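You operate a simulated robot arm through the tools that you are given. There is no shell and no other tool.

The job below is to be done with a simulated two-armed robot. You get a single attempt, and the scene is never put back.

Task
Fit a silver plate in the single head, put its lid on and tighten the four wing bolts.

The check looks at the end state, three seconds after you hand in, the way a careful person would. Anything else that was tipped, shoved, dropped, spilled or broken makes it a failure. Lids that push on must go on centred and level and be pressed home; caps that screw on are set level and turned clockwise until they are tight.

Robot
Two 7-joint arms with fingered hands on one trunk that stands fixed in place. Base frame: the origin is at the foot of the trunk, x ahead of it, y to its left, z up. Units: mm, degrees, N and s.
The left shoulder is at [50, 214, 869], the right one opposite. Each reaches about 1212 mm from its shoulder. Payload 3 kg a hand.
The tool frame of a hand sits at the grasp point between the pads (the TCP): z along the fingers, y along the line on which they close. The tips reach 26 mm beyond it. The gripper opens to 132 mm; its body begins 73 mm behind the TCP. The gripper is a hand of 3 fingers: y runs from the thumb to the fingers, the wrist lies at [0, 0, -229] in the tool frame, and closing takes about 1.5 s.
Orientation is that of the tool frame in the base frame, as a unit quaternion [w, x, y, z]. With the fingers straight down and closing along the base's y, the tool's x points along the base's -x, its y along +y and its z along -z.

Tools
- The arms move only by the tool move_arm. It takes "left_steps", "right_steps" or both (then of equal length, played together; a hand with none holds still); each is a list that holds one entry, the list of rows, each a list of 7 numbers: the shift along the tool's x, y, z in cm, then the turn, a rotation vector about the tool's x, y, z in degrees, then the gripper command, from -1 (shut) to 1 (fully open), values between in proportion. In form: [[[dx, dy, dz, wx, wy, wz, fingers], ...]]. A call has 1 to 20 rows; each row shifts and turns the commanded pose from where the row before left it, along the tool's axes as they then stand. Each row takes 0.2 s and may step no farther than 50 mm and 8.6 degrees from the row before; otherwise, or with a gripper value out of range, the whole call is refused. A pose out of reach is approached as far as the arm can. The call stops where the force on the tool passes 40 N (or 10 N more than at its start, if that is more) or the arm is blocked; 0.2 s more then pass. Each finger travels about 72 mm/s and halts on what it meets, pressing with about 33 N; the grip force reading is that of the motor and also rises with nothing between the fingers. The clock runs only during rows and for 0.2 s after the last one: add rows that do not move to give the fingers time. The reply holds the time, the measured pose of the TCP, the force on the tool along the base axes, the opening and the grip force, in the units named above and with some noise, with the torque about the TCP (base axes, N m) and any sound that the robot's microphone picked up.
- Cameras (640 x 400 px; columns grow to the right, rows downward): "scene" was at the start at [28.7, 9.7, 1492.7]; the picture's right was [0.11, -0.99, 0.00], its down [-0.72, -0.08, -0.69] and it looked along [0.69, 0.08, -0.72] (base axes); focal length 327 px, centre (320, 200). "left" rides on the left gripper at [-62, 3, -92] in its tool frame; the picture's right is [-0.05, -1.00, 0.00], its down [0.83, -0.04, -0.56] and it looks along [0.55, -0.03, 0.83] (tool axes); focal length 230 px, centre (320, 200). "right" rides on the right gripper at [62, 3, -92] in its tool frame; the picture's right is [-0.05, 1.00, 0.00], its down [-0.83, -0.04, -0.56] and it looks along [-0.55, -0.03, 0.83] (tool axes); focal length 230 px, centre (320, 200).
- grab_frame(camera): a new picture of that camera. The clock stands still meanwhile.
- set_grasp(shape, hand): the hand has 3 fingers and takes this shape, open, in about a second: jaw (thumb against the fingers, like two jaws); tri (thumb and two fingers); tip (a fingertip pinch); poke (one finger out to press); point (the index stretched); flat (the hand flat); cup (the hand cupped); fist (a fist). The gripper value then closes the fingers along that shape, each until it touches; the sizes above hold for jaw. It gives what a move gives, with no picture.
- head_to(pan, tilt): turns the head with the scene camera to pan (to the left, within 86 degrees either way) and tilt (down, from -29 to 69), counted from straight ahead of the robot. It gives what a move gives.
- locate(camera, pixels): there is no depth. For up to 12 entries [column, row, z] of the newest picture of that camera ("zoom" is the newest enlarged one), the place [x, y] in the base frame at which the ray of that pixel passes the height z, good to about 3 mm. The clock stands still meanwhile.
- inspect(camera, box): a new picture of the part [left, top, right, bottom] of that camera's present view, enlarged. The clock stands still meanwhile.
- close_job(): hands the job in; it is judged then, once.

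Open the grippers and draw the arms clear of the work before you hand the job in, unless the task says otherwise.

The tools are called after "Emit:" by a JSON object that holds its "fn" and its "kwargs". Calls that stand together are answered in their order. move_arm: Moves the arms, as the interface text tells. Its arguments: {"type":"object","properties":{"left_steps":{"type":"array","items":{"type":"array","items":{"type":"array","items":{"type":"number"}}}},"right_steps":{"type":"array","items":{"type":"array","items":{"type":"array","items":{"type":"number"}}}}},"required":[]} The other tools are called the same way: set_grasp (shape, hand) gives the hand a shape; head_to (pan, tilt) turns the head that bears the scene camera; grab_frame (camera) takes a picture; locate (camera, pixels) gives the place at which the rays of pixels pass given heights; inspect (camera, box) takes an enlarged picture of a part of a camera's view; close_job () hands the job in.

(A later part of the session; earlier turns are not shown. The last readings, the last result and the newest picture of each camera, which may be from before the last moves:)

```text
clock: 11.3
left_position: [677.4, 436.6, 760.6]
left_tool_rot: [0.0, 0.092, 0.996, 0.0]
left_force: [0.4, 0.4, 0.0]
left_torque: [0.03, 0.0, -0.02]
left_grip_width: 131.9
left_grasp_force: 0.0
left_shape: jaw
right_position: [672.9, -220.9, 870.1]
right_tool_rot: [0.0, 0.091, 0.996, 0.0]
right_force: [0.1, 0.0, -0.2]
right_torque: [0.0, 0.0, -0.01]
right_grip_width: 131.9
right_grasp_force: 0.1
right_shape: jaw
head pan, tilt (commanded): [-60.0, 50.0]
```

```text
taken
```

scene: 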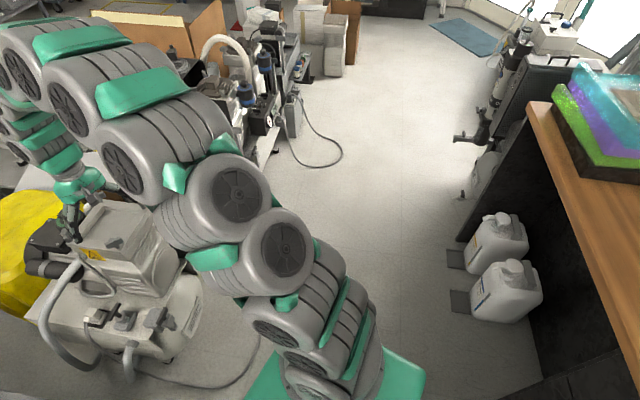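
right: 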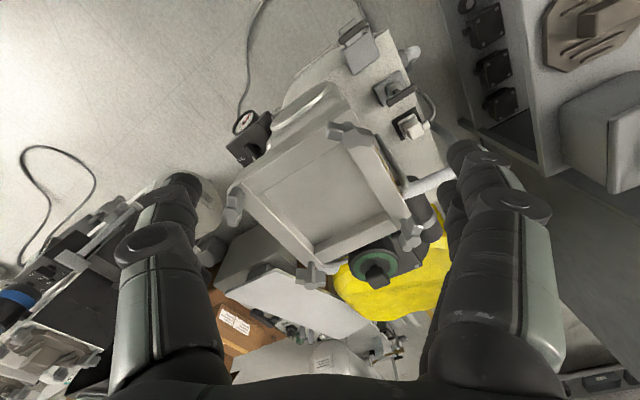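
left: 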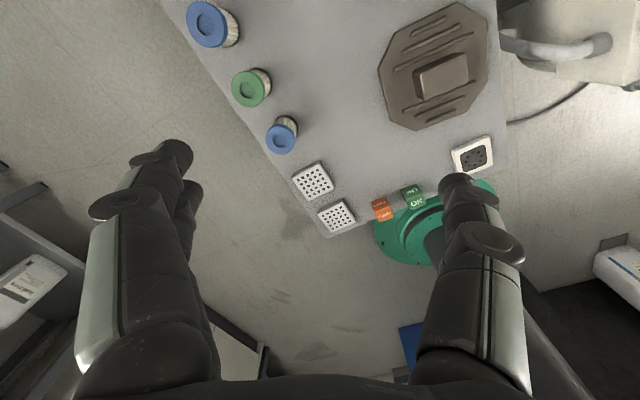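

The left-hand cabinet (scene zoom earlier) carries more plates: white, dark grey and a light-grey one with gold dots partly hidden by the left arm. I'll turn the head there to see them properly.

Emit:
{"fn": "head_to", "kwargs": {"pan": 35, "tilt": 35}}

Emit:
{"fn": "grab_frame", "kwargs": {"camera": "scene"}}

Emit:
{"fn": "inspect", "kwargs": {"camera": "scene", "box": [250, 50, 450, 200]}}

Emit:
{"fn": "inspect", "kwargs": {"camera": "left", "box": [0, 0, 640, 400]}}

```text
clock: 13.0
left_position: [677.6, 436.1, 759.3]
left_tool_rot: [0.0, 0.091, 0.996, 0.0]
left_force: [-0.3, -0.6, 0.2]
left_torque: [0.02, 0.02, -0.01]
left_grip_width: 132.4
left_grasp_force: 0.0
left_shape: jaw
right_position: [671.9, -220.4, 870.4]
right_tool_rot: [0.0, 0.091, 0.996, 0.0]
right_force: [0.5, 0.8, -0.4]
right_torque: [0.02, 0.0, -0.02]
right_grip_width: 131.8
right_grasp_force: 0.1
right_shape: jaw
head pan, tilt (commanded): [35.0, 35.0]
```

```text
taken
```

scene: 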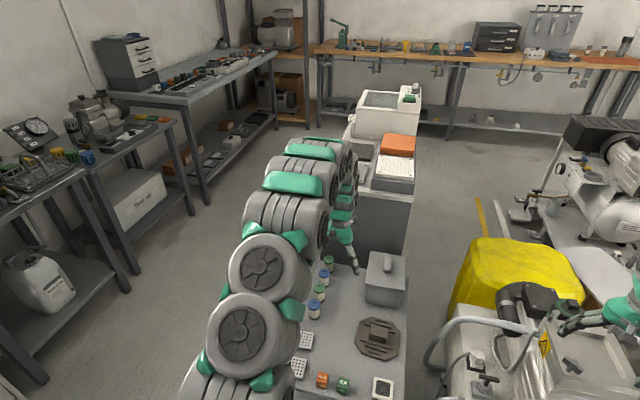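

```text
2.67 times, centred on (350, 125) of scene
```

zoom: 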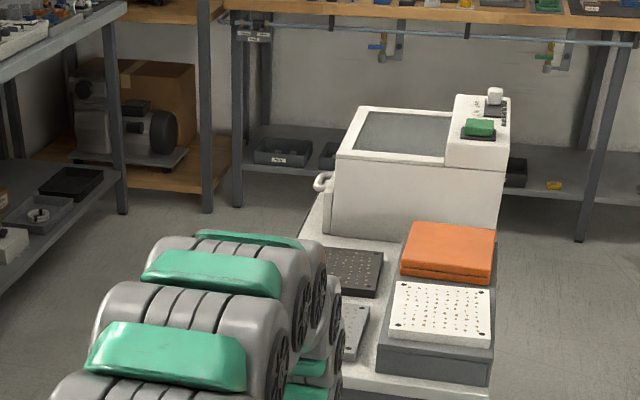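

```text
1.00 times, centred on (320, 200) of left (not enlarged: the box is as wide or as high as the picture)
```

zoom: 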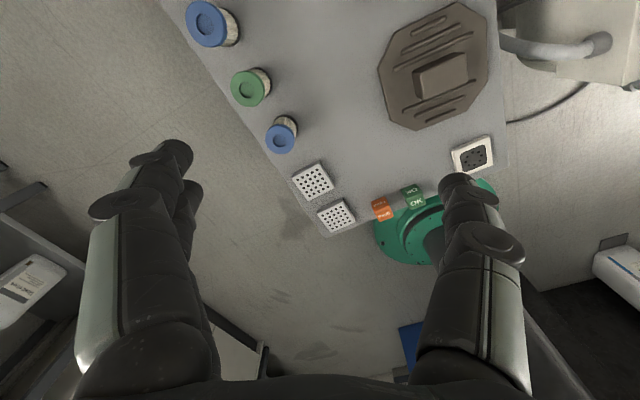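

The cabinet behind the bench has a white plate on a dark base, a dark plate and a silver-grey plate, all with gold dots – these are possible candidates. I'll estimate their position and raise the left hand to get a better view.

Emit:
{"fn": "locate", "kwargs": {"camera": "scene", "pixels": [[395, 167, 500], [395, 167, 600], [395, 167, 700], [395, 167, 800], [383, 174, 700], [358, 152, 700], [385, 265, 550]]}}

Emit:
{"fn": "inspect", "kwargs": {"camera": "scene", "box": [340, 120, 430, 200]}}

```text
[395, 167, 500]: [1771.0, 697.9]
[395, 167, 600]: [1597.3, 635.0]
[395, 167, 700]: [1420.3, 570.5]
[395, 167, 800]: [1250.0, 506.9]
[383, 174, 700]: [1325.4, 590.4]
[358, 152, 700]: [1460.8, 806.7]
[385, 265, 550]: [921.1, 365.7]
```

```text
5.00 times, centred on (385, 160) of scene
```

zoom: 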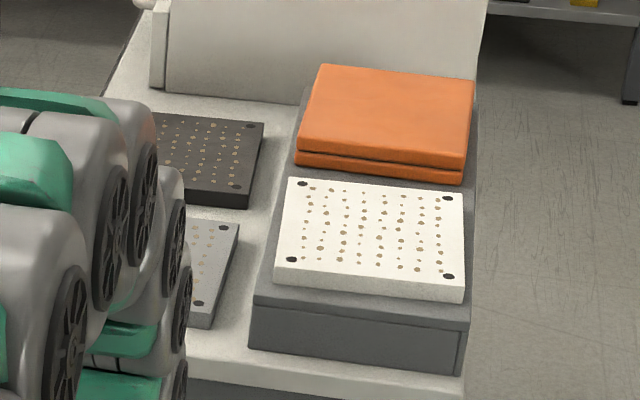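

The cabinet plates lie beyond x≈1250, out of reach, so the two perforated plates on the bench are the silver ones (the third is white with a dark insert), and the right-hand machine is the twin head with lids on. I'll look at the left hand's finger geometry before planning the grasp.

Emit:
{"fn": "head_to", "kwargs": {"pan": 25, "tilt": 48}}

Emit:
{"fn": "grab_frame", "kwargs": {"camera": "scene"}}

Emit:
{"fn": "inspect", "kwargs": {"camera": "scene", "box": [230, 100, 350, 220]}}

```text
clock: 13.7
left_position: [677.0, 435.2, 759.9]
left_tool_rot: [0.0, 0.091, 0.996, 0.0]
left_force: [-0.7, 0.8, -0.1]
left_torque: [-0.01, 0.04, -0.01]
left_grip_width: 131.9
left_grasp_force: 0.0
left_shape: jaw
right_position: [672.6, -221.8, 870.9]
right_tool_rot: [0.0, 0.091, 0.996, 0.001]
right_force: [-0.7, 0.6, 0.4]
right_torque: [0.02, -0.02, 0.0]
right_grip_width: 131.8
right_grasp_force: 0.1
right_shape: jaw
head pan, tilt (commanded): [25.0, 48.0]
```

```text
taken
```

scene: 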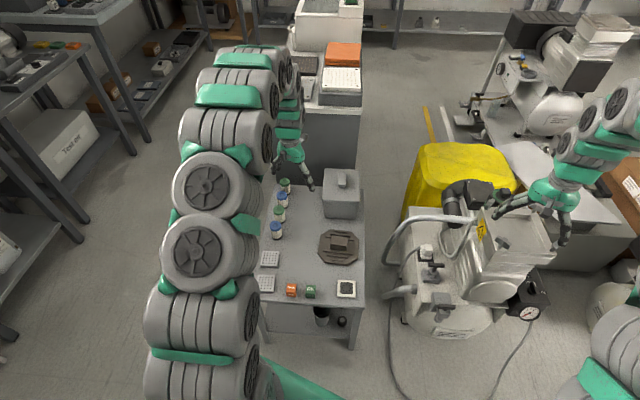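

```text
3.33 times, centred on (290, 160) of scene
```

zoom: 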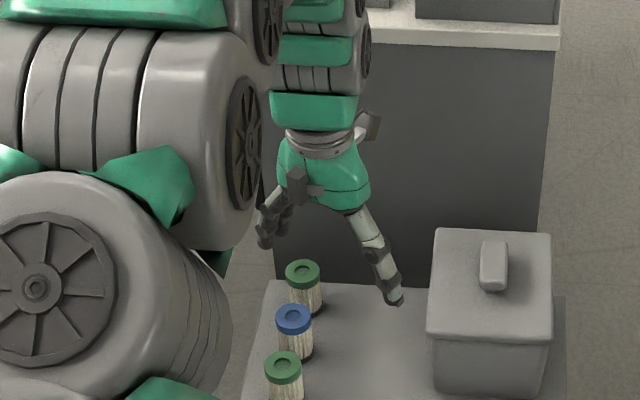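

I'll look at the right hand's fingers in more detail to learn finger thickness and spacing.

Emit:
{"fn": "inspect", "kwargs": {"camera": "scene", "box": [480, 150, 600, 260]}}

Emit:
{"fn": "inspect", "kwargs": {"camera": "right", "box": [100, 120, 580, 400]}}

```text
3.64 times, centred on (540, 205) of scene
```

zoom: 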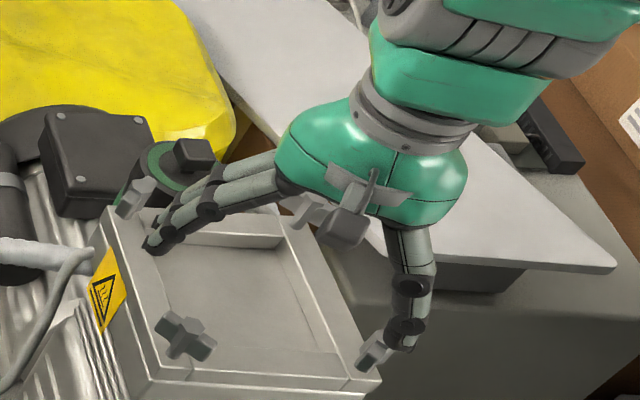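

```text
1.33 times, centred on (340, 260) of right
```

zoom: 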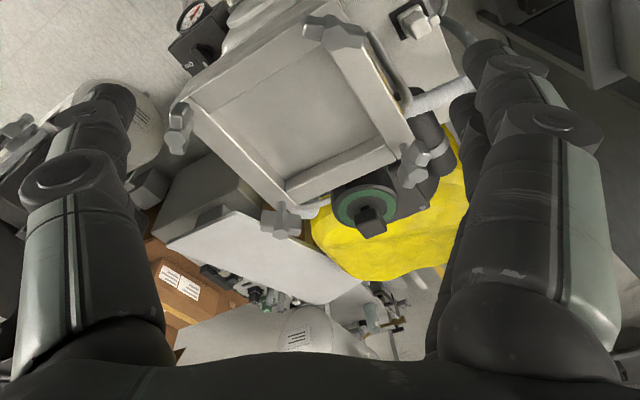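

Two fingers sit side by side opposite the thumb, about 20 mm thick. I'll turn the left hand +32° (base) so it closes across the plate's side and bring it above plate 1 at about (522,470), TCP z≈560, opening ~100 mm.

Emit:
{"fn": "move_arm", "kwargs": {"left_steps": [[[0, 0, 0, 0, 0, -8.03, 0.52], [0, 0, 0, 0, 0, -8.03, 0.52], [0, 0, 0, 0, 0, -8.03, 0.52], [0, 0, 0, 0, 0, -8.03, 0.52], [2.17, 1.5, 3.33, 0, 0, 0, 0.52], [2.17, 1.5, 3.33, 0, 0, 0, 0.52], [2.17, 1.5, 3.33, 0, 0, 0, 0.52], [2.17, 1.5, 3.33, 0, 0, 0, 0.52], [2.17, 1.5, 3.33, 0, 0, 0, 0.52], [2.17, 1.5, 3.33, 0, 0, 0, 0.52], [0, 0, 0, 0, 0, 0, 0.52]]]}}

Emit:
{"fn": "grab_frame", "kwargs": {"camera": "left"}}

Emit:
{"fn": "grab_frame", "kwargs": {"camera": "scene"}}

```text
clock: 16.1
left_position: [520.8, 470.6, 560.7]
left_tool_rot: [0.001, -0.188, 0.982, 0.0]
left_force: [-0.4, 0.1, -1.4]
left_torque: [-0.01, -0.02, -0.02]
left_grip_width: 100.6
left_grasp_force: 0.0
left_shape: jaw
right_position: [673.8, -220.8, 870.6]
right_tool_rot: [0.0, 0.091, 0.996, 0.0]
right_force: [0.2, 0.0, -0.2]
right_torque: [0.02, 0.0, 0.06]
right_grip_width: 131.8
right_grasp_force: 0.1
right_shape: jaw
head pan, tilt (commanded): [25.0, 48.0]
```

```text
taken
```

left: 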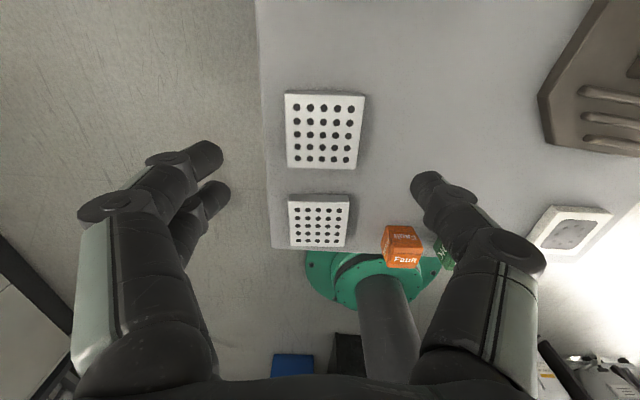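

```text
taken
```

scene: 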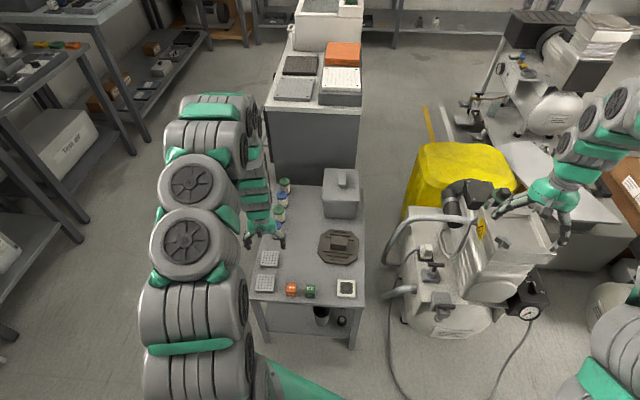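

With the left arm moved, the cabinet's plates are visible (scene (293,90) grey, (300,66) dark, (342,78) white). I'll inspect these to make sure which "silver plate" belongs to the head, and inspect plate 1 beneath the left hand.

Emit:
{"fn": "inspect", "kwargs": {"camera": "scene", "box": [255, 0, 375, 120]}}

Emit:
{"fn": "locate", "kwargs": {"camera": "zoom", "pixels": [[127, 292, 700], [127, 292, 800], [127, 292, 900], [50, 350, 700], [50, 350, 800], [50, 350, 900], [350, 360, 800], [350, 360, 900]]}}

Emit:
{"fn": "inspect", "kwargs": {"camera": "left", "box": [260, 70, 390, 270]}}

Emit:
{"fn": "inspect", "kwargs": {"camera": "right", "box": [440, 0, 640, 160]}}

```text
3.33 times, centred on (315, 60) of scene
```

zoom: 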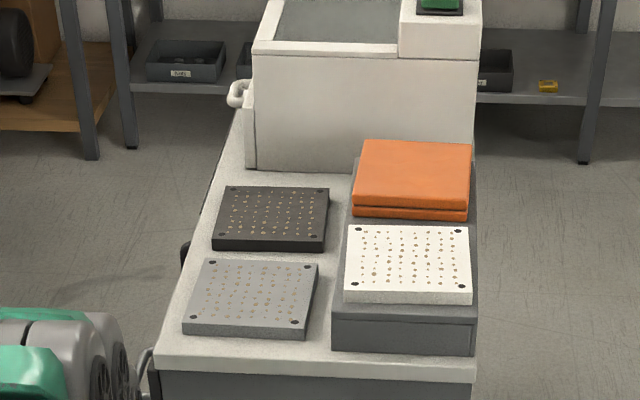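

```text
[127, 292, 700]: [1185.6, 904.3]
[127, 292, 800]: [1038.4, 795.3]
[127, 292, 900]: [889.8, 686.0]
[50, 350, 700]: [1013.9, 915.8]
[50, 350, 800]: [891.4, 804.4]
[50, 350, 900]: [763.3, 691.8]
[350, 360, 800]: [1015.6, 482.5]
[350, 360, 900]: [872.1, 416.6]
```

```text
2.00 times, centred on (325, 170) of left
```

zoom: 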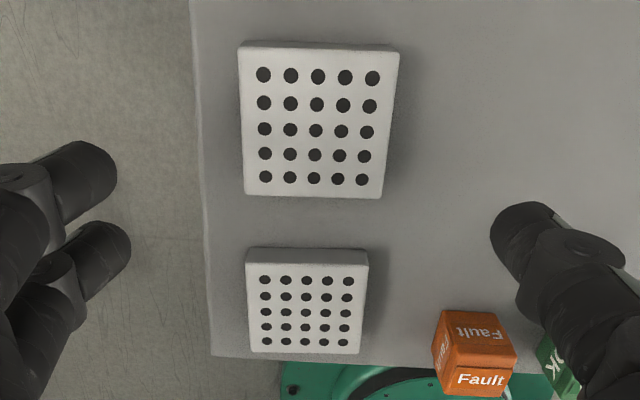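

```text
2.50 times, centred on (540, 80) of right
```

zoom: 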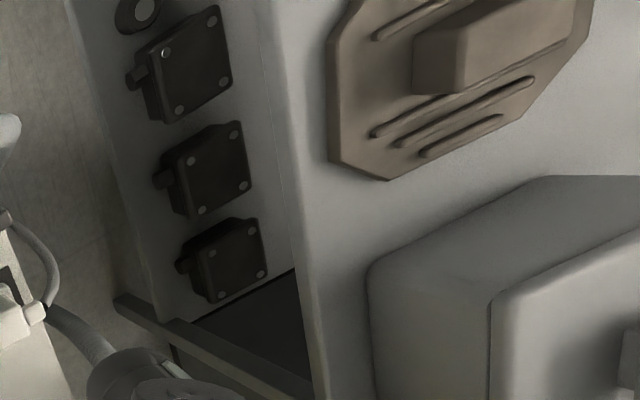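

The cabinet's square plates (dark, silver-grey, white; with corner holes and brass rivets) look like the real valve plates and could fit the ~117 mm recess, unlike the 62 mm perforated blocks. I'll raise the left hand and tilt it so its camera looks straight down over the cabinet, to measure those plates.

Emit:
{"fn": "move_arm", "kwargs": {"left_steps": [[[0, 0, -4.5, 0, 0, 0, 1], [-1.7, -0.3, -4.4, 0, 0, 0, 1], [-1.7, -0.3, -4.4, 0, 0, 0, 1], [-1.7, -0.3, -4.4, 0, 0, 0, 1], [-1.7, -0.3, -4.4, 0, 0, 0, 1], [-1.7, -0.3, -4.4, 0, 0, 0, 1], [-1.7, -0.3, -4.4, 0, 0, 0, 1], [-1.7, -0.3, -4.4, 0, 0, 0, 1], [-1.7, -0.3, -4.4, 0, 0, 0, 1], [-1.7, -0.3, -4.4, 0, 0, 0, 1], [-1.7, -0.3, -4.4, 0, 0, 0, 1], [-1.7, -0.3, -4.4, 0, 0, 0, 1], [-1.7, -0.3, -4.4, 0, 0, 0, 1], [-1.7, -0.3, -4.4, 0, 0, 0, 1], [-1.7, -0.3, -4.4, 0, 0, 0, 1], [0, 0, 0, 0, -8.4, 0, 1], [0, 0, 0, 0, -8.4, 0, 1], [0, 0, 0, 0, -8.4, 0, 1], [0, 0, 0, 0, -8.4, 0, 1], [0, 0, 0, 0, 0, 0, 1]]]}}

Emit:
{"fn": "grab_frame", "kwargs": {"camera": "left"}}

Emit:
{"fn": "grab_frame", "kwargs": {"camera": "scene"}}

```text
clock: 20.3
left_position: [701.5, 504.0, 1072.1]
left_tool_rot: [0.285, -0.181, 0.94, 0.054]
left_force: [0.2, 0.2, -0.5]
left_torque: [-0.01, -0.01, 0.03]
left_grip_width: 131.8
left_grasp_force: 0.1
left_shape: jaw
left hand out of reach, approached as far as the arm can: row 12, 13, 14, 15
right_position: [673.3, -220.7, 870.6]
right_tool_rot: [0.0, 0.092, 0.996, 0.0]
right_force: [0.2, 0.2, 0.5]
right_torque: [0.01, 0.0, 0.0]
right_grip_width: 132.2
right_grasp_force: 0.0
right_shape: jaw
head pan, tilt (commanded): [25.0, 48.0]
```

```text
taken
```

left: 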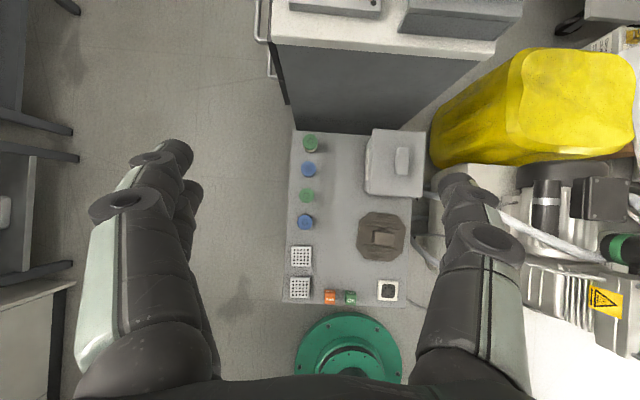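

```text
taken
```

scene: 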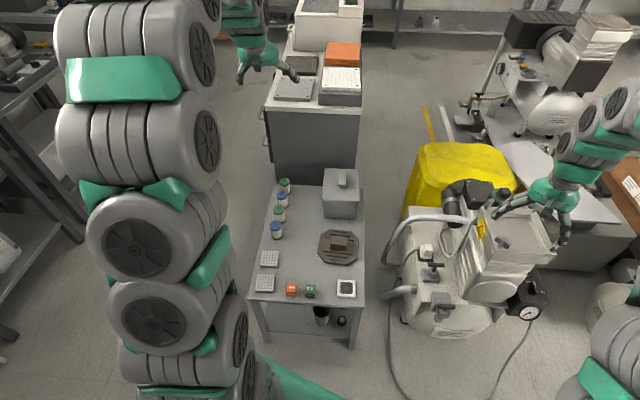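

The left camera now sees the cabinet's front edge (corners ~(274,40) and (493,48)); in the scene it is at ~(265,104) and (361,106). I'll triangulate.

Emit:
{"fn": "inspect", "kwargs": {"camera": "left", "box": [250, 0, 530, 80]}}

Emit:
{"fn": "locate", "kwargs": {"camera": "left", "pixels": [[274, 40, 600], [274, 40, 700], [274, 40, 800], [274, 40, 900], [490, 55, 600], [490, 55, 700], [490, 55, 800], [490, 55, 900]]}}

Emit:
{"fn": "locate", "kwargs": {"camera": "scene", "pixels": [[265, 105, 600], [265, 105, 700], [265, 105, 800], [265, 105, 900], [361, 107, 600], [361, 107, 700], [361, 107, 800], [361, 107, 900]]}}

Emit:
{"fn": "inspect", "kwargs": {"camera": "scene", "box": [255, 30, 375, 120]}}

```text
2.29 times, centred on (390, 40) of left
```

zoom: 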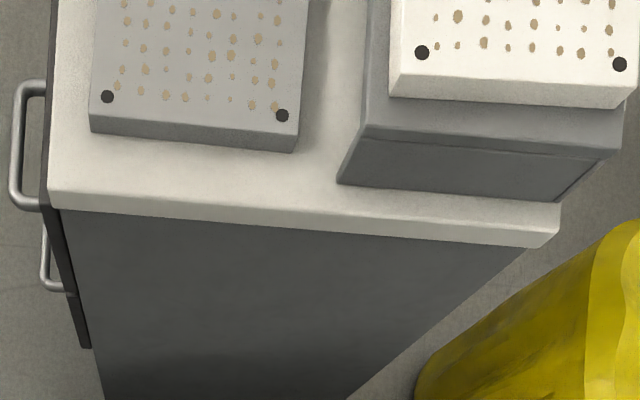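

```text
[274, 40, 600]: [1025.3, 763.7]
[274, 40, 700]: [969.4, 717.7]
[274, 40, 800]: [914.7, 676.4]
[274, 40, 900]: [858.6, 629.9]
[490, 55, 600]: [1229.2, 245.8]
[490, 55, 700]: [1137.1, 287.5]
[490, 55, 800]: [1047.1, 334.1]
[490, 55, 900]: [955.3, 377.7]
```

```text
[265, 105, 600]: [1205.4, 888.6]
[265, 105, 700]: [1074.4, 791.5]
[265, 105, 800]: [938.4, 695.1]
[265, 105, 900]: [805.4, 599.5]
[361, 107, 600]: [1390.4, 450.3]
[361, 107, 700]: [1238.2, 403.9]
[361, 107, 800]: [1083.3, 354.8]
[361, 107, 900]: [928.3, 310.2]
```

```text
4.44 times, centred on (315, 75) of scene
```

zoom: 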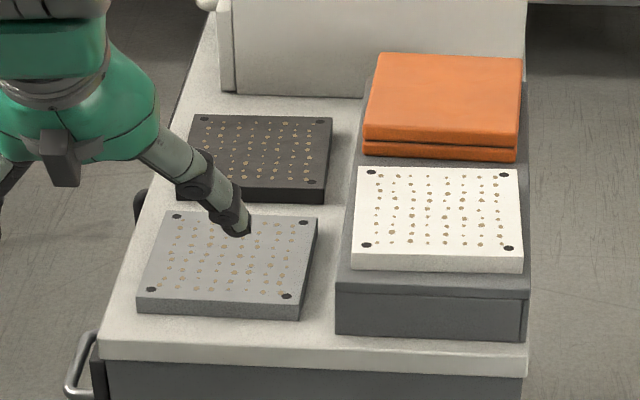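

Cabinet top is about z≈830. I'll now locate the silver plate's corners on it in the scene zoom with z≈845, and in the left zoom.

Emit:
{"fn": "locate", "kwargs": {"camera": "zoom", "pixels": [[170, 211, 845], [318, 218, 845], [298, 305, 845], [138, 298, 845], [170, 211, 855], [318, 218, 855], [298, 305, 855], [138, 298, 855], [192, 115, 845], [332, 118, 845], [360, 167, 900], [522, 170, 900]]}}

Emit:
{"fn": "inspect", "kwargs": {"camera": "left", "box": [250, 0, 530, 80]}}

Emit:
{"fn": "locate", "kwargs": {"camera": "zoom", "pixels": [[90, 115, 835], [90, 115, 845], [90, 115, 855], [296, 135, 835], [296, 135, 845], [296, 135, 855], [308, 3, 845], [48, 190, 830], [560, 205, 830]]}}

```text
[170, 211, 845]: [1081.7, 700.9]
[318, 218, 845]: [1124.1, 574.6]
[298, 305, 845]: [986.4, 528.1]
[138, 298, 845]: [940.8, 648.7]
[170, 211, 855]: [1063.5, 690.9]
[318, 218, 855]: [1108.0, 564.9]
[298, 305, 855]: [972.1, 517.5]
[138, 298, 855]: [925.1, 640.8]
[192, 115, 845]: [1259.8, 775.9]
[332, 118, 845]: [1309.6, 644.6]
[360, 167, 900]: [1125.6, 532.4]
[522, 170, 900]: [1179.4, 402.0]
```

```text
2.29 times, centred on (390, 40) of left
```

zoom: 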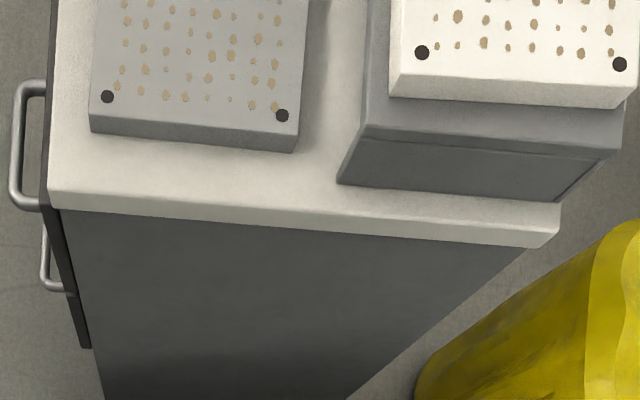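

```text
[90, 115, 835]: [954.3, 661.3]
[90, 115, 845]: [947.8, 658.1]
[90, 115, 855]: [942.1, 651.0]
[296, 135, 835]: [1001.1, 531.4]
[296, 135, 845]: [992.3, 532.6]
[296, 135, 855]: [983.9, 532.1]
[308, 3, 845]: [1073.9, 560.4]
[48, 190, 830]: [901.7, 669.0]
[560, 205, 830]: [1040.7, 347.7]
```

The cabinet plate measures about 130×150 mm. I need the recess dimensions precisely to decide, so I'll locate the rim's inner and outer corners in the close right camera view.

Emit:
{"fn": "inspect", "kwargs": {"camera": "right", "box": [230, 110, 430, 280]}}

Emit:
{"fn": "locate", "kwargs": {"camera": "zoom", "pixels": [[320, 200, 740]]}}

Emit:
{"fn": "inspect", "kwargs": {"camera": "scene", "box": [470, 180, 570, 270]}}

```text
2.35 times, centred on (330, 195) of right
```

zoom: 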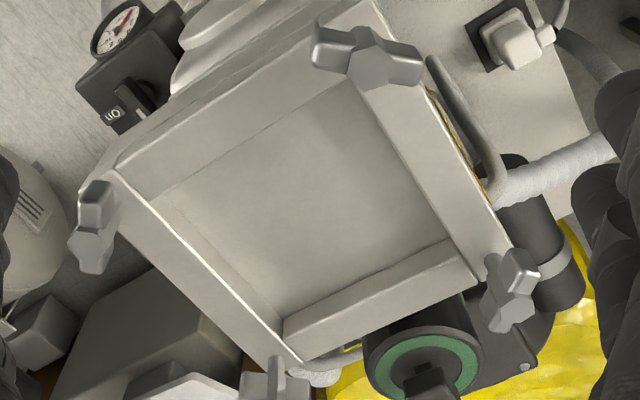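

```text
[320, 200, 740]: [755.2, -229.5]
```

```text
4.44 times, centred on (520, 225) of scene
```

zoom: 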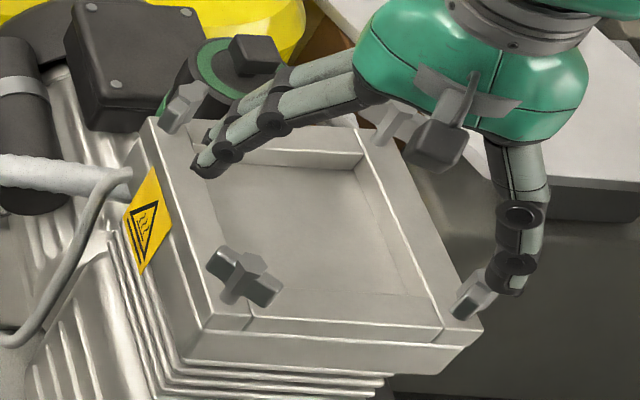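

I'll locate the bar edges in the right camera zoom (needs a fresh zoom of right) to pin the recess.

Emit:
{"fn": "inspect", "kwargs": {"camera": "right", "box": [230, 110, 430, 280]}}

Emit:
{"fn": "locate", "kwargs": {"camera": "zoom", "pixels": [[445, 240, 740], [445, 240, 720], [478, 288, 740], [283, 322, 740], [283, 322, 720], [305, 358, 740], [150, 200, 740], [117, 170, 740], [358, 80, 740], [365, 85, 720], [375, 2, 740], [285, 358, 740]]}}

Emit:
{"fn": "locate", "kwargs": {"camera": "zoom", "pixels": [[150, 200, 720], [365, 65, 790], [95, 240, 790], [275, 375, 790], [515, 290, 790], [100, 190, 790], [95, 265, 790], [320, 50, 790], [410, 65, 790], [485, 320, 790], [530, 265, 790]]}}

```text
2.35 times, centred on (330, 195) of right
```

zoom: 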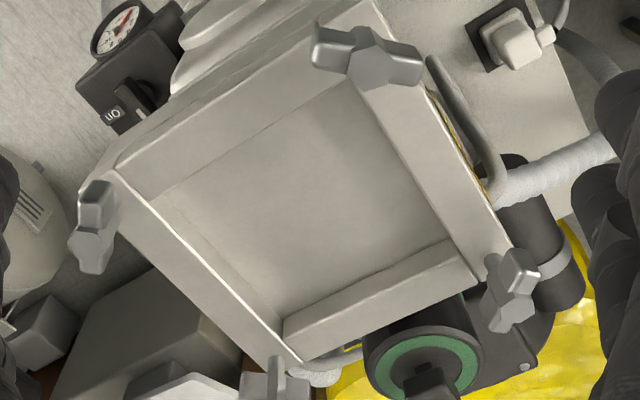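

```text
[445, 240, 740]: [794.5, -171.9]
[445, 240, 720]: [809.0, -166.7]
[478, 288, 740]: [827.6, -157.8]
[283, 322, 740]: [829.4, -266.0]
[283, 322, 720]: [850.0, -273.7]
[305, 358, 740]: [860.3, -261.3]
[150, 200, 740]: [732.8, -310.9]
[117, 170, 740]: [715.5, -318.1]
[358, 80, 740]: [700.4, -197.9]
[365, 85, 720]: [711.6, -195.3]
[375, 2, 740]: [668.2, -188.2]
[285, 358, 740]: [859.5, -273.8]
```

```text
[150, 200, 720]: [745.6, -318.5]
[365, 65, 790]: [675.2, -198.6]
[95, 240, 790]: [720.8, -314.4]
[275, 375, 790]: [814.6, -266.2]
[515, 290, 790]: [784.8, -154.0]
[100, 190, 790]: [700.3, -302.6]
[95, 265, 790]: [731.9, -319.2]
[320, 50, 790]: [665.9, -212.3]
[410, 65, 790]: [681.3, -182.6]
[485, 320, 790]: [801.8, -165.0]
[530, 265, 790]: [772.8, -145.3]
```

The recess is ~115×118 mm at rim top, so the 130×150 mm cabinet plates can't fit; the bench plates can. I'll move the head to look at the twin-head machine at the right and the recess floor again for any seat, and for other silver plates.

Emit:
{"fn": "head_to", "kwargs": {"pan": -35, "tilt": 45}}

Emit:
{"fn": "grab_frame", "kwargs": {"camera": "scene"}}

Emit:
{"fn": "inspect", "kwargs": {"camera": "right", "box": [0, 180, 200, 400]}}

Emit:
{"fn": "inspect", "kwargs": {"camera": "right", "box": [270, 135, 380, 250]}}

```text
clock: 21.6
left_position: [700.3, 503.8, 1071.1]
left_tool_rot: [0.284, -0.18, 0.94, 0.055]
left_force: [-0.1, 0.0, -0.1]
left_torque: [0.01, 0.03, -0.02]
left_grip_width: 131.9
left_grasp_force: 0.2
left_shape: jaw
right_position: [673.1, -220.5, 871.3]
right_tool_rot: [0.0, 0.091, 0.996, 0.0]
right_force: [0.3, -0.6, -0.9]
right_torque: [-0.01, 0.02, 0.03]
right_grip_width: 131.9
right_grasp_force: 0.1
right_shape: jaw
head pan, tilt (commanded): [-35.0, 45.0]
```

```text
taken
```

scene: 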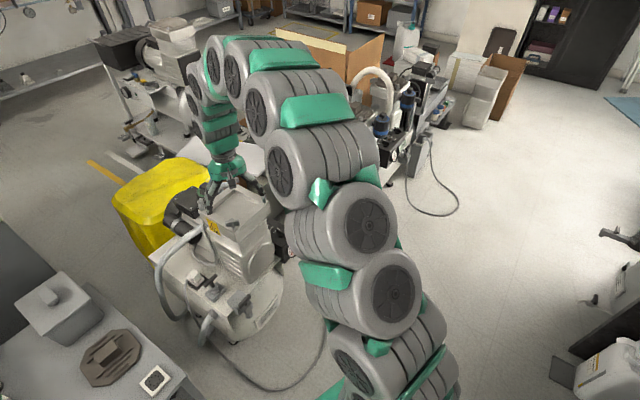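

```text
1.82 times, centred on (100, 290) of right
```

zoom: 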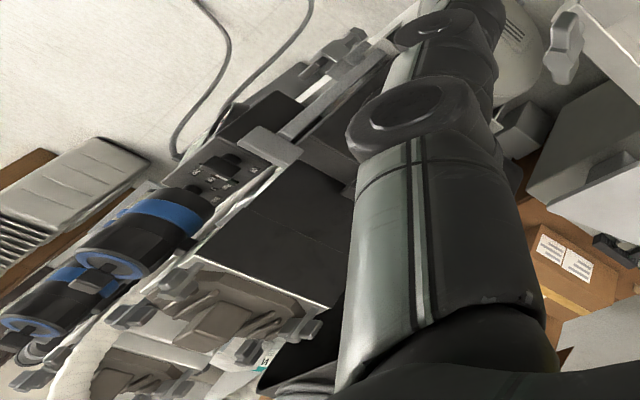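

```text
3.48 times, centred on (325, 192) of right
```

zoom: 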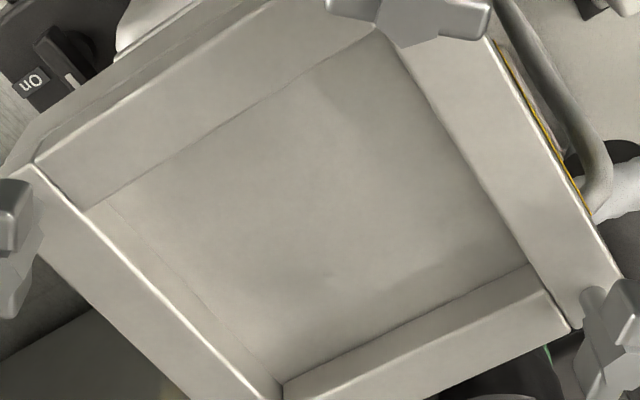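

The twin-head machine's two heads are already lidded with the same brown lids, so the open head is the "single head". I'll determine the recess depth: wall top vs wall bottom at the far bar in the right view.

Emit:
{"fn": "locate", "kwargs": {"camera": "right", "pixels": [[390.5, 218.4, 740], [386.8, 209.8, 740], [386.8, 209.8, 730], [386.8, 209.8, 720], [386.8, 209.8, 710], [315, 248.8, 740], [315, 243.7, 740], [315, 243.7, 720], [396.8, 229.4, 740]]}}

Emit:
{"fn": "inspect", "kwargs": {"camera": "right", "box": [300, 195, 420, 265]}}

```text
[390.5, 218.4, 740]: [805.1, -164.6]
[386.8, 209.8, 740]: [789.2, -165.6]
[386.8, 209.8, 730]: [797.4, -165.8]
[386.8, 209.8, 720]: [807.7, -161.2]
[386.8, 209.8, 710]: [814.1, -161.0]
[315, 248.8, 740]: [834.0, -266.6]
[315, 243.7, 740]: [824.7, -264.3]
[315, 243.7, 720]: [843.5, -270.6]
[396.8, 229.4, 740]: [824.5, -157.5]
```

```text
5.33 times, centred on (360, 230) of right
```

zoom: 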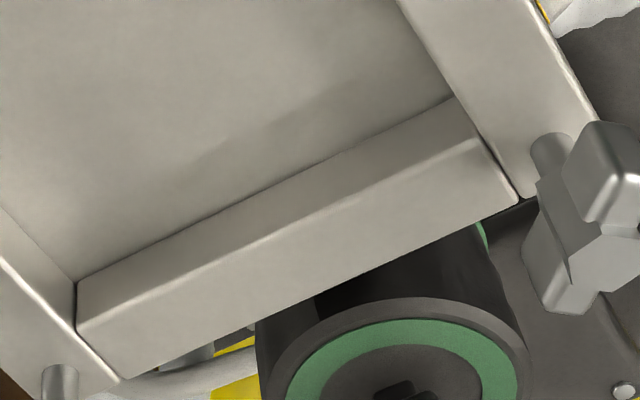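

The zoom shows the far bar clearly: wall from (77,283) to (80,325) – recess depth ≈18–20 mm with a plain floor, sized so fingers can lower a 62 mm plate inside. I'll use a bench plate. First I untilt the left hand and see where the commanded pose stands.

Emit:
{"fn": "move_arm", "kwargs": {"left_steps": [[[0, 0, 0, 0, 8.4, 0, 1], [0, 0, 0, 0, 8.4, 0, 1], [0, 0, 0, 0, 8.4, 0, 1], [0, 0, 0, 0, 8.4, 0, 1], [0, 0, 2, 0, 0, 0, 1]]]}}

```text
clock: 22.8
left_position: [699.9, 504.3, 1052.3]
left_tool_rot: [-0.002, -0.187, 0.982, 0.0]
left_force: [0.5, 0.5, -0.5]
left_torque: [-0.01, 0.02, 0.0]
left_grip_width: 131.7
left_grasp_force: 0.0
left_shape: jaw
right_position: [673.3, -222.3, 869.8]
right_tool_rot: [0.0, 0.091, 0.996, 0.0]
right_force: [-0.2, 0.3, 0.2]
right_torque: [-0.03, -0.01, 0.0]
right_grip_width: 131.9
right_grasp_force: 0.0
right_shape: jaw
head pan, tilt (commanded): [-35.0, 45.0]
```

The commanded pose is clamped to what was reached. I'll return above plate 1 at (521,470,560), opening ~100 mm.

Emit:
{"fn": "move_arm", "kwargs": {"left_steps": [[[1.49, 0.29, 4.09, 0, 0, 0, 0.55], [1.49, 0.29, 4.09, 0, 0, 0, 0.55], [1.49, 0.29, 4.09, 0, 0, 0, 0.55], [1.49, 0.29, 4.09, 0, 0, 0, 0.55], [1.49, 0.29, 4.09, 0, 0, 0, 0.55], [1.49, 0.29, 4.09, 0, 0, 0, 0.55], [1.49, 0.29, 4.09, 0, 0, 0, 0.55], [1.49, 0.29, 4.09, 0, 0, 0, 0.55], [1.49, 0.29, 4.09, 0, 0, 0, 0.55], [1.49, 0.29, 4.09, 0, 0, 0, 0.55], [1.49, 0.29, 4.09, 0, 0, 0, 0.55], [1.49, 0.29, 4.09, 0, 0, 0, 0.55], [0, 0, 0, 0, 0, 0, 0.55]]]}}

Emit:
{"fn": "head_to", "kwargs": {"pan": 20, "tilt": 50}}

Emit:
{"fn": "grab_frame", "kwargs": {"camera": "scene"}}

Emit:
{"fn": "inspect", "kwargs": {"camera": "left", "box": [260, 70, 390, 270]}}

Emit:
{"fn": "locate", "kwargs": {"camera": "zoom", "pixels": [[241, 45, 460], [398, 47, 460], [381, 198, 460], [246, 193, 460], [241, 45, 455], [398, 47, 455], [381, 198, 455], [246, 193, 455], [262, 262, 460], [366, 265, 460], [360, 352, 460], [250, 350, 460]]}}

```text
clock: 25.6
left_position: [521.5, 466.8, 556.6]
left_tool_rot: [0.0, -0.188, 0.982, 0.001]
left_force: [-0.1, -0.2, 0.6]
left_torque: [0.0, 0.01, 0.0]
left_grip_width: 102.6
left_grasp_force: 0.2
left_shape: jaw
right_position: [673.4, -221.2, 870.1]
right_tool_rot: [-0.001, 0.091, 0.996, 0.0]
right_force: [-0.8, -0.5, 0.7]
right_torque: [0.01, -0.01, 0.01]
right_grip_width: 131.8
right_grasp_force: 0.1
right_shape: jaw
head pan, tilt (commanded): [-35.0, 45.0]
```

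```text
clock: 26.9
left_position: [523.0, 467.8, 555.7]
left_tool_rot: [0.0, -0.189, 0.982, 0.0]
left_force: [0.0, 0.1, 0.2]
left_torque: [-0.03, -0.03, 0.02]
left_grip_width: 102.5
left_grasp_force: 0.0
left_shape: jaw
right_position: [672.7, -220.9, 870.1]
right_tool_rot: [0.0, 0.09, 0.996, 0.0]
right_force: [0.3, 0.8, -0.3]
right_torque: [0.0, 0.04, -0.03]
right_grip_width: 131.9
right_grasp_force: 0.0
right_shape: jaw
head pan, tilt (commanded): [20.0, 50.0]
```

```text
taken
```

scene: 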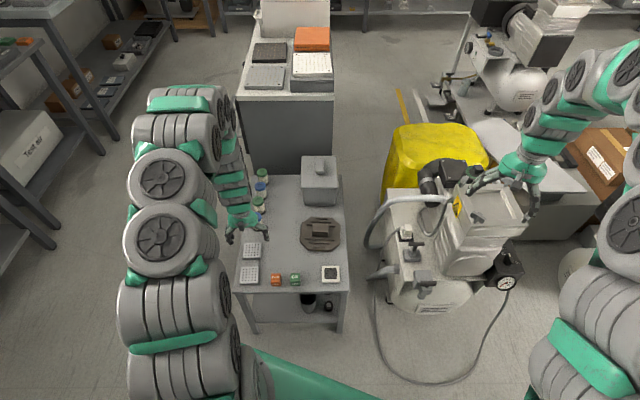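

```text
2.00 times, centred on (325, 170) of left
```

zoom: 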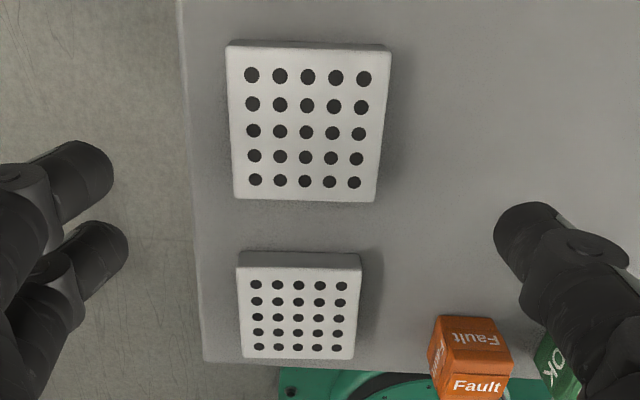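

```text
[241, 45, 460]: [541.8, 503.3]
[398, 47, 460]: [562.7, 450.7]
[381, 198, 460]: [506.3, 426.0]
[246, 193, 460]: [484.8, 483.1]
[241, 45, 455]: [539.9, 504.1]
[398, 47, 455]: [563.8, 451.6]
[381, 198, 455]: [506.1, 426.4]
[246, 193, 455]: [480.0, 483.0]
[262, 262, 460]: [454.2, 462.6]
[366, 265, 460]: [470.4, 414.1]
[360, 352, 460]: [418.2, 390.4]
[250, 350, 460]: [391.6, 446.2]
```

Plate 1's top-face corners in this zoom are (228,48), (389,51), (376,202), (234,197); I'll locate those exactly, plus plate 2, to get the centre and angle.

Emit:
{"fn": "locate", "kwargs": {"camera": "zoom", "pixels": [[228, 48, 460], [389, 51, 460], [376, 202, 460], [234, 197, 460], [307, 132, 460], [228, 48, 450], [389, 51, 450], [376, 202, 450], [234, 197, 450]]}}

Emit:
{"fn": "inspect", "kwargs": {"camera": "scene", "box": [215, 210, 285, 290]}}

Emit:
{"fn": "locate", "kwargs": {"camera": "zoom", "pixels": [[320, 200, 460]]}}

```text
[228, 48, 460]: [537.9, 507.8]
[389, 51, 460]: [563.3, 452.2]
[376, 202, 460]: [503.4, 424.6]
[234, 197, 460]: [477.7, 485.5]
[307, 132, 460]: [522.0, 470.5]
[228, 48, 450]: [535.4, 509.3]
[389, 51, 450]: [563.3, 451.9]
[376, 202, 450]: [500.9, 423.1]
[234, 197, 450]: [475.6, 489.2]
```

```text
5.00 times, centred on (250, 250) of scene
```

zoom: 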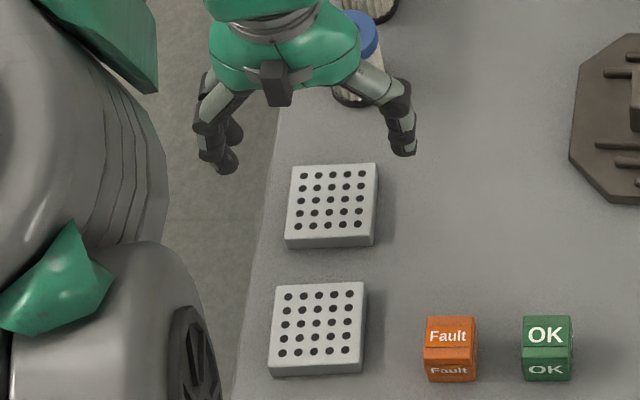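

```text
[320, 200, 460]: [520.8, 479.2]
```

Plate 1's centre is ≈(521.5,469) with top at z≈460 and rotation ~22°, matching the hand. I'll descend to TCP z≈480 with the 1.8 mm correction along tool y, then check.

Emit:
{"fn": "move_arm", "kwargs": {"left_steps": [[[0, 0.18, 2.6, 0, 0, 0, 0.5], [0, 0, 2.5, 0, 0, 0, 0.5], [0, 0, 2.5, 0, 0, 0, 0.5], [0, 0, 0, 0, 0, 0, 0.5]]]}}

Emit:
{"fn": "grab_frame", "kwargs": {"camera": "left"}}

Emit:
{"fn": "inspect", "kwargs": {"camera": "scene", "box": [215, 210, 285, 290]}}

```text
clock: 27.9
left_position: [522.4, 469.4, 483.5]
left_tool_rot: [0.0, -0.188, 0.982, 0.001]
left_force: [-0.1, 0.5, -0.6]
left_torque: [-0.01, 0.0, 0.0]
left_grip_width: 99.4
left_grasp_force: 0.0
left_shape: jaw
right_position: [672.1, -221.6, 870.9]
right_tool_rot: [0.001, 0.091, 0.996, 0.001]
right_force: [-0.1, 0.5, 0.0]
right_torque: [0.03, 0.01, -0.02]
right_grip_width: 131.8
right_grasp_force: 0.0
right_shape: jaw
head pan, tilt (commanded): [20.0, 50.0]
```

```text
taken
```

left: 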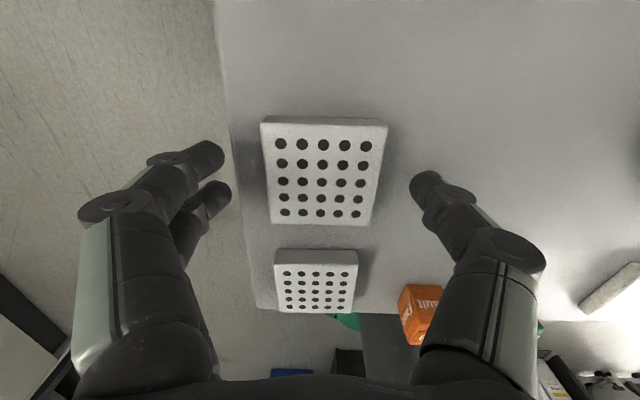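

```text
5.00 times, centred on (250, 250) of scene
```

zoom: 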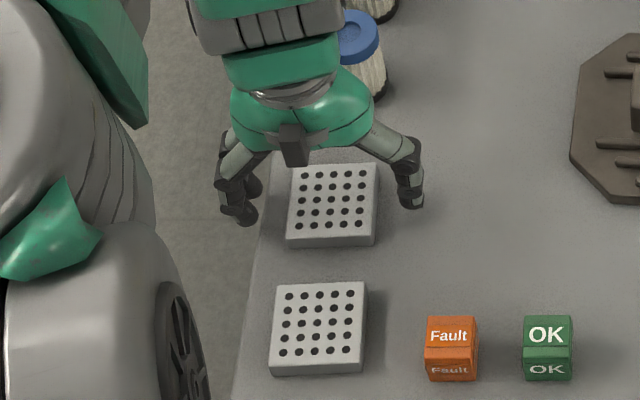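

The plate's centre is ~3 mm toward −x of the tool from the TCP (row 172 vs expected 177). I'll shift −0.3 cm in tool x, descend 6 mm, and close gently while watching the force.

Emit:
{"fn": "move_arm", "kwargs": {"left_steps": [[[-0.3, 0, 0.3, 0, 0, 0, 0.5], [0, 0, 0.3, 0, 0, 0, 0.5], [0, 0, 0, 0, 0, 0, 0.2], [0, 0, 0, 0, 0, 0, 0.0], [0, 0, 0, 0, 0, 0, -0.3], [0, 0, 0, 0, 0, 0, -1], [0, 0, 0, 0, 0, 0, -1], [0, 0, 0, 0, 0, 0, -1], [0, 0, 0, 0, 0, 0, -1]]]}}

Emit:
{"fn": "grab_frame", "kwargs": {"camera": "left"}}

Emit:
{"fn": "inspect", "kwargs": {"camera": "scene", "box": [215, 210, 285, 290]}}

```text
clock: 29.9
left_position: [524.2, 472.5, 478.0]
left_tool_rot: [-0.001, -0.188, 0.982, 0.001]
left_force: [-0.5, 0.8, 0.0]
left_torque: [0.06, 0.0, 0.0]
left_grip_width: 55.0
left_grasp_force: 32.5
left_shape: jaw
right_position: [673.0, -221.6, 870.6]
right_tool_rot: [0.0, 0.091, 0.996, -0.001]
right_force: [-0.1, 0.1, 0.5]
right_torque: [0.01, 0.02, 0.02]
right_grip_width: 132.3
right_grasp_force: 0.1
right_shape: jaw
head pan, tilt (commanded): [20.0, 50.0]
```

```text
taken
```

left: 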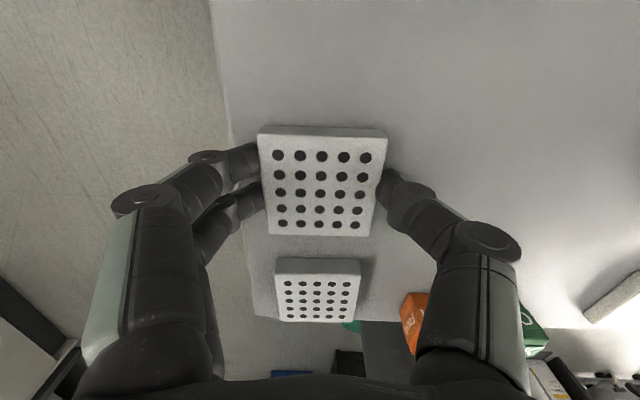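

```text
5.00 times, centred on (250, 250) of scene
```

zoom: 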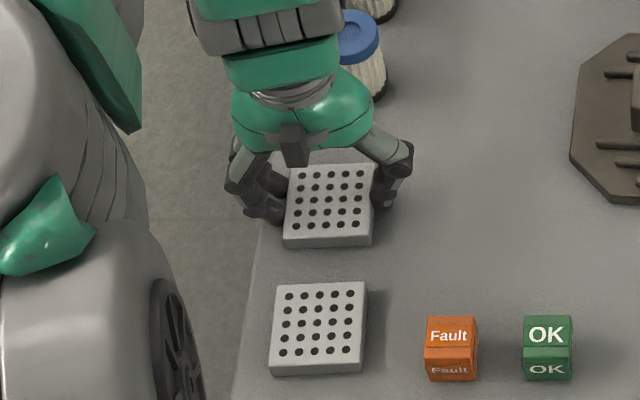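

The fingers grip the plate (width 55 mm, 32 N). I'll lift a few centimetres and check that the plate comes along level.

Emit:
{"fn": "move_arm", "kwargs": {"left_steps": [[[0, 0, -1, 0, 0, 0, -1], [0, 0, -1.5, 0, 0, 0, -1], [0, 0, -2.5, 0, 0, 0, -1], [0, 0, -3, 0, 0, 0, -1], [0, 0, 0, 0, 0, 0, -1]]]}}

Emit:
{"fn": "grab_frame", "kwargs": {"camera": "left"}}

Emit:
{"fn": "inspect", "kwargs": {"camera": "scene", "box": [205, 180, 295, 290]}}

```text
clock: 31.1
left_position: [520.7, 472.7, 556.9]
left_tool_rot: [-0.001, -0.189, 0.982, 0.0]
left_force: [-0.5, 0.6, -1.6]
left_torque: [0.01, 0.01, -0.01]
left_grip_width: 55.1
left_grasp_force: 32.9
left_shape: jaw
right_position: [673.0, -221.6, 870.2]
right_tool_rot: [0.001, 0.091, 0.996, 0.0]
right_force: [0.2, -0.6, 0.1]
right_torque: [-0.01, 0.0, 0.0]
right_grip_width: 132.1
right_grasp_force: 0.0
right_shape: jaw
head pan, tilt (commanded): [20.0, 50.0]
```

```text
taken
```

left: 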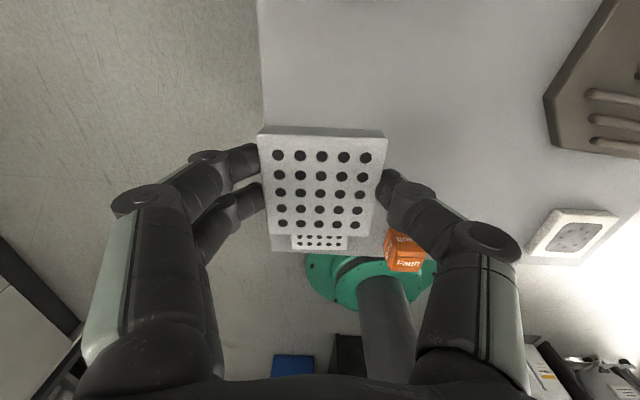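

```text
3.64 times, centred on (250, 235) of scene
```

zoom: 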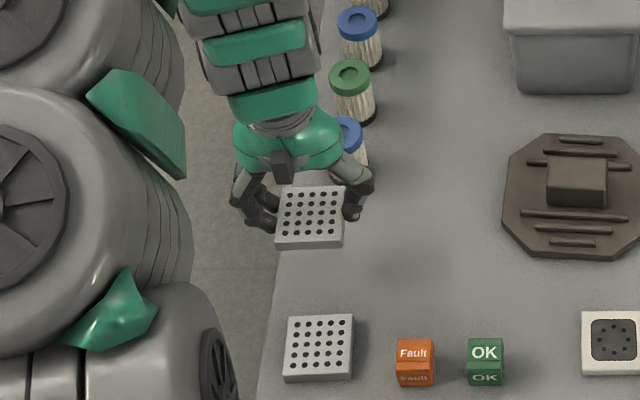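

The plate is held level; its centre sits about (+3,−1) mm from the TCP in the tool frame. Before moving the right hand away, I'll take careful close-ups from it of the rim corners to fix the recess centre.

Emit:
{"fn": "inspect", "kwargs": {"camera": "right", "box": [300, 195, 420, 265]}}

Emit:
{"fn": "locate", "kwargs": {"camera": "zoom", "pixels": [[480, 140, 740], [80, 327, 740], [455, 97, 722], [77, 283, 722], [520, 200, 740], [122, 380, 740], [548, 145, 745], [60, 375, 745]]}}

Emit:
{"fn": "inspect", "kwargs": {"camera": "right", "box": [220, 110, 400, 230]}}

Emit:
{"fn": "locate", "kwargs": {"camera": "zoom", "pixels": [[320, 200, 740]]}}

```text
5.33 times, centred on (360, 230) of right
```

zoom: 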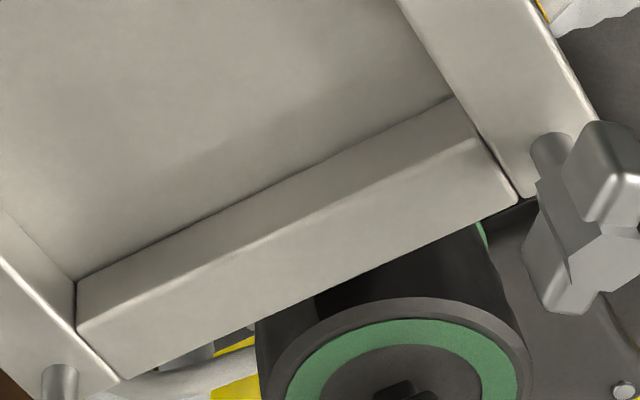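

```text
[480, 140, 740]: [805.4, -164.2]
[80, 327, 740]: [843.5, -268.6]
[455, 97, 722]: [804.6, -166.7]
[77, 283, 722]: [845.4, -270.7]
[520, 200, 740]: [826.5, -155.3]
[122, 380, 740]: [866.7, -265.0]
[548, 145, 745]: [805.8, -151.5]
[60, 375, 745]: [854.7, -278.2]
```

```text
3.33 times, centred on (310, 170) of right
```

zoom: 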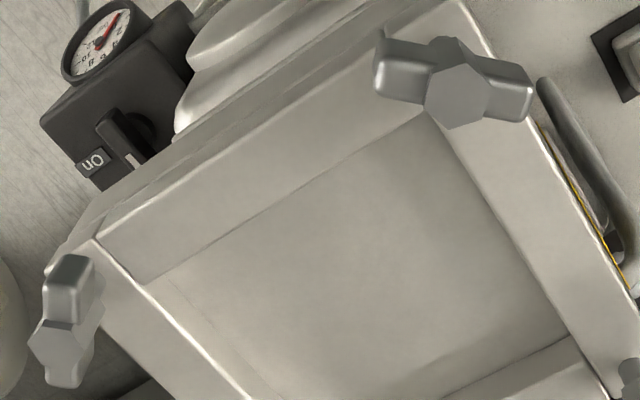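

```text
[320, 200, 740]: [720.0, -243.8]
```

Far inner corners: (805,-164.5) and (843.5,-268.6), floor z≈722. Now the near corners in this zoom: NR≈(140,285), NL≈(425,115), near outer joint ≈(97,240), bolts A hub (457,97), D hub (57,350).

Emit:
{"fn": "locate", "kwargs": {"camera": "zoom", "pixels": [[140, 285, 740], [425, 115, 740], [97, 240, 740], [45, 270, 740], [460, 0, 740], [457, 97, 780], [57, 352, 780], [457, 97, 790], [57, 352, 790], [375, 75, 740]]}}

Emit:
{"fn": "inspect", "kwargs": {"camera": "right", "box": [280, 190, 440, 290]}}

Emit:
{"fn": "locate", "kwargs": {"camera": "zoom", "pixels": [[320, 200, 780]]}}

```text
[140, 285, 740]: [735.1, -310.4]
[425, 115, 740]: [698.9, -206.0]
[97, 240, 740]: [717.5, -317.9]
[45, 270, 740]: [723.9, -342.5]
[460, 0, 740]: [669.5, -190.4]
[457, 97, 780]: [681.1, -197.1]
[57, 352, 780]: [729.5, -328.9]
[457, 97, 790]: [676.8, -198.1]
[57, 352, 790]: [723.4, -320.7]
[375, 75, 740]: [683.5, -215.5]
```

```text
4.00 times, centred on (360, 240) of right
```

zoom: 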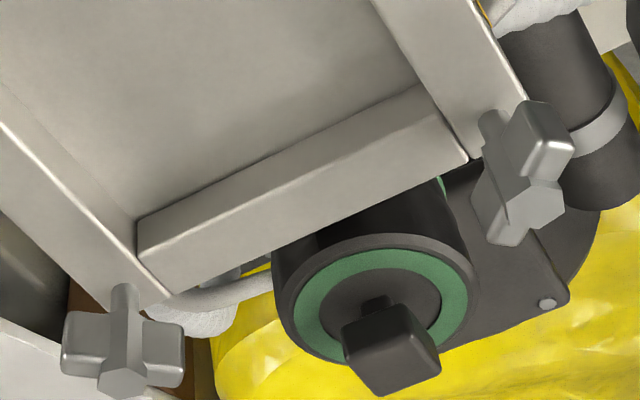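

```text
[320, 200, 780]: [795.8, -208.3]
```

The recess centre is ≈(770.7,−237.4), inner size ≈110 (across bars) × 115 mm, angle ≈21.2°, floor z≈722. I'll examine the holding fingers' outer width, since they must fit inside the recess when lowering the plate.

Emit:
{"fn": "inspect", "kwargs": {"camera": "scene", "box": [220, 205, 280, 255]}}

Emit:
{"fn": "inspect", "kwargs": {"camera": "left", "box": [90, 110, 540, 280]}}

```text
8.00 times, centred on (250, 230) of scene
```

zoom: 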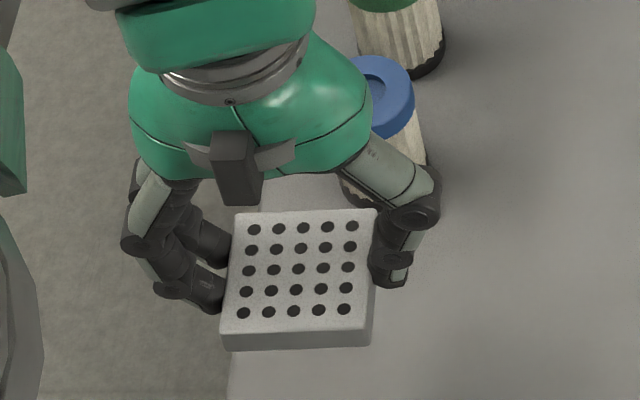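

```text
1.42 times, centred on (315, 195) of left
```

zoom: 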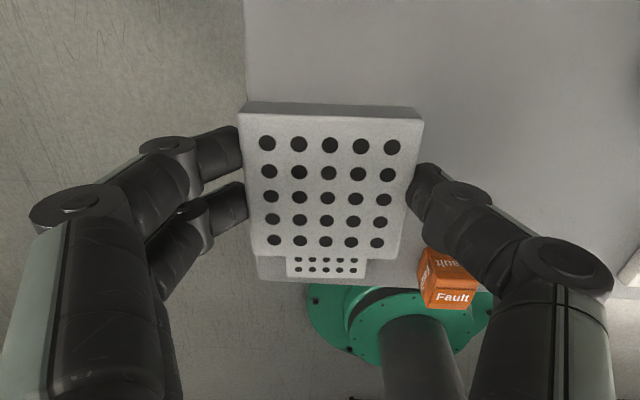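

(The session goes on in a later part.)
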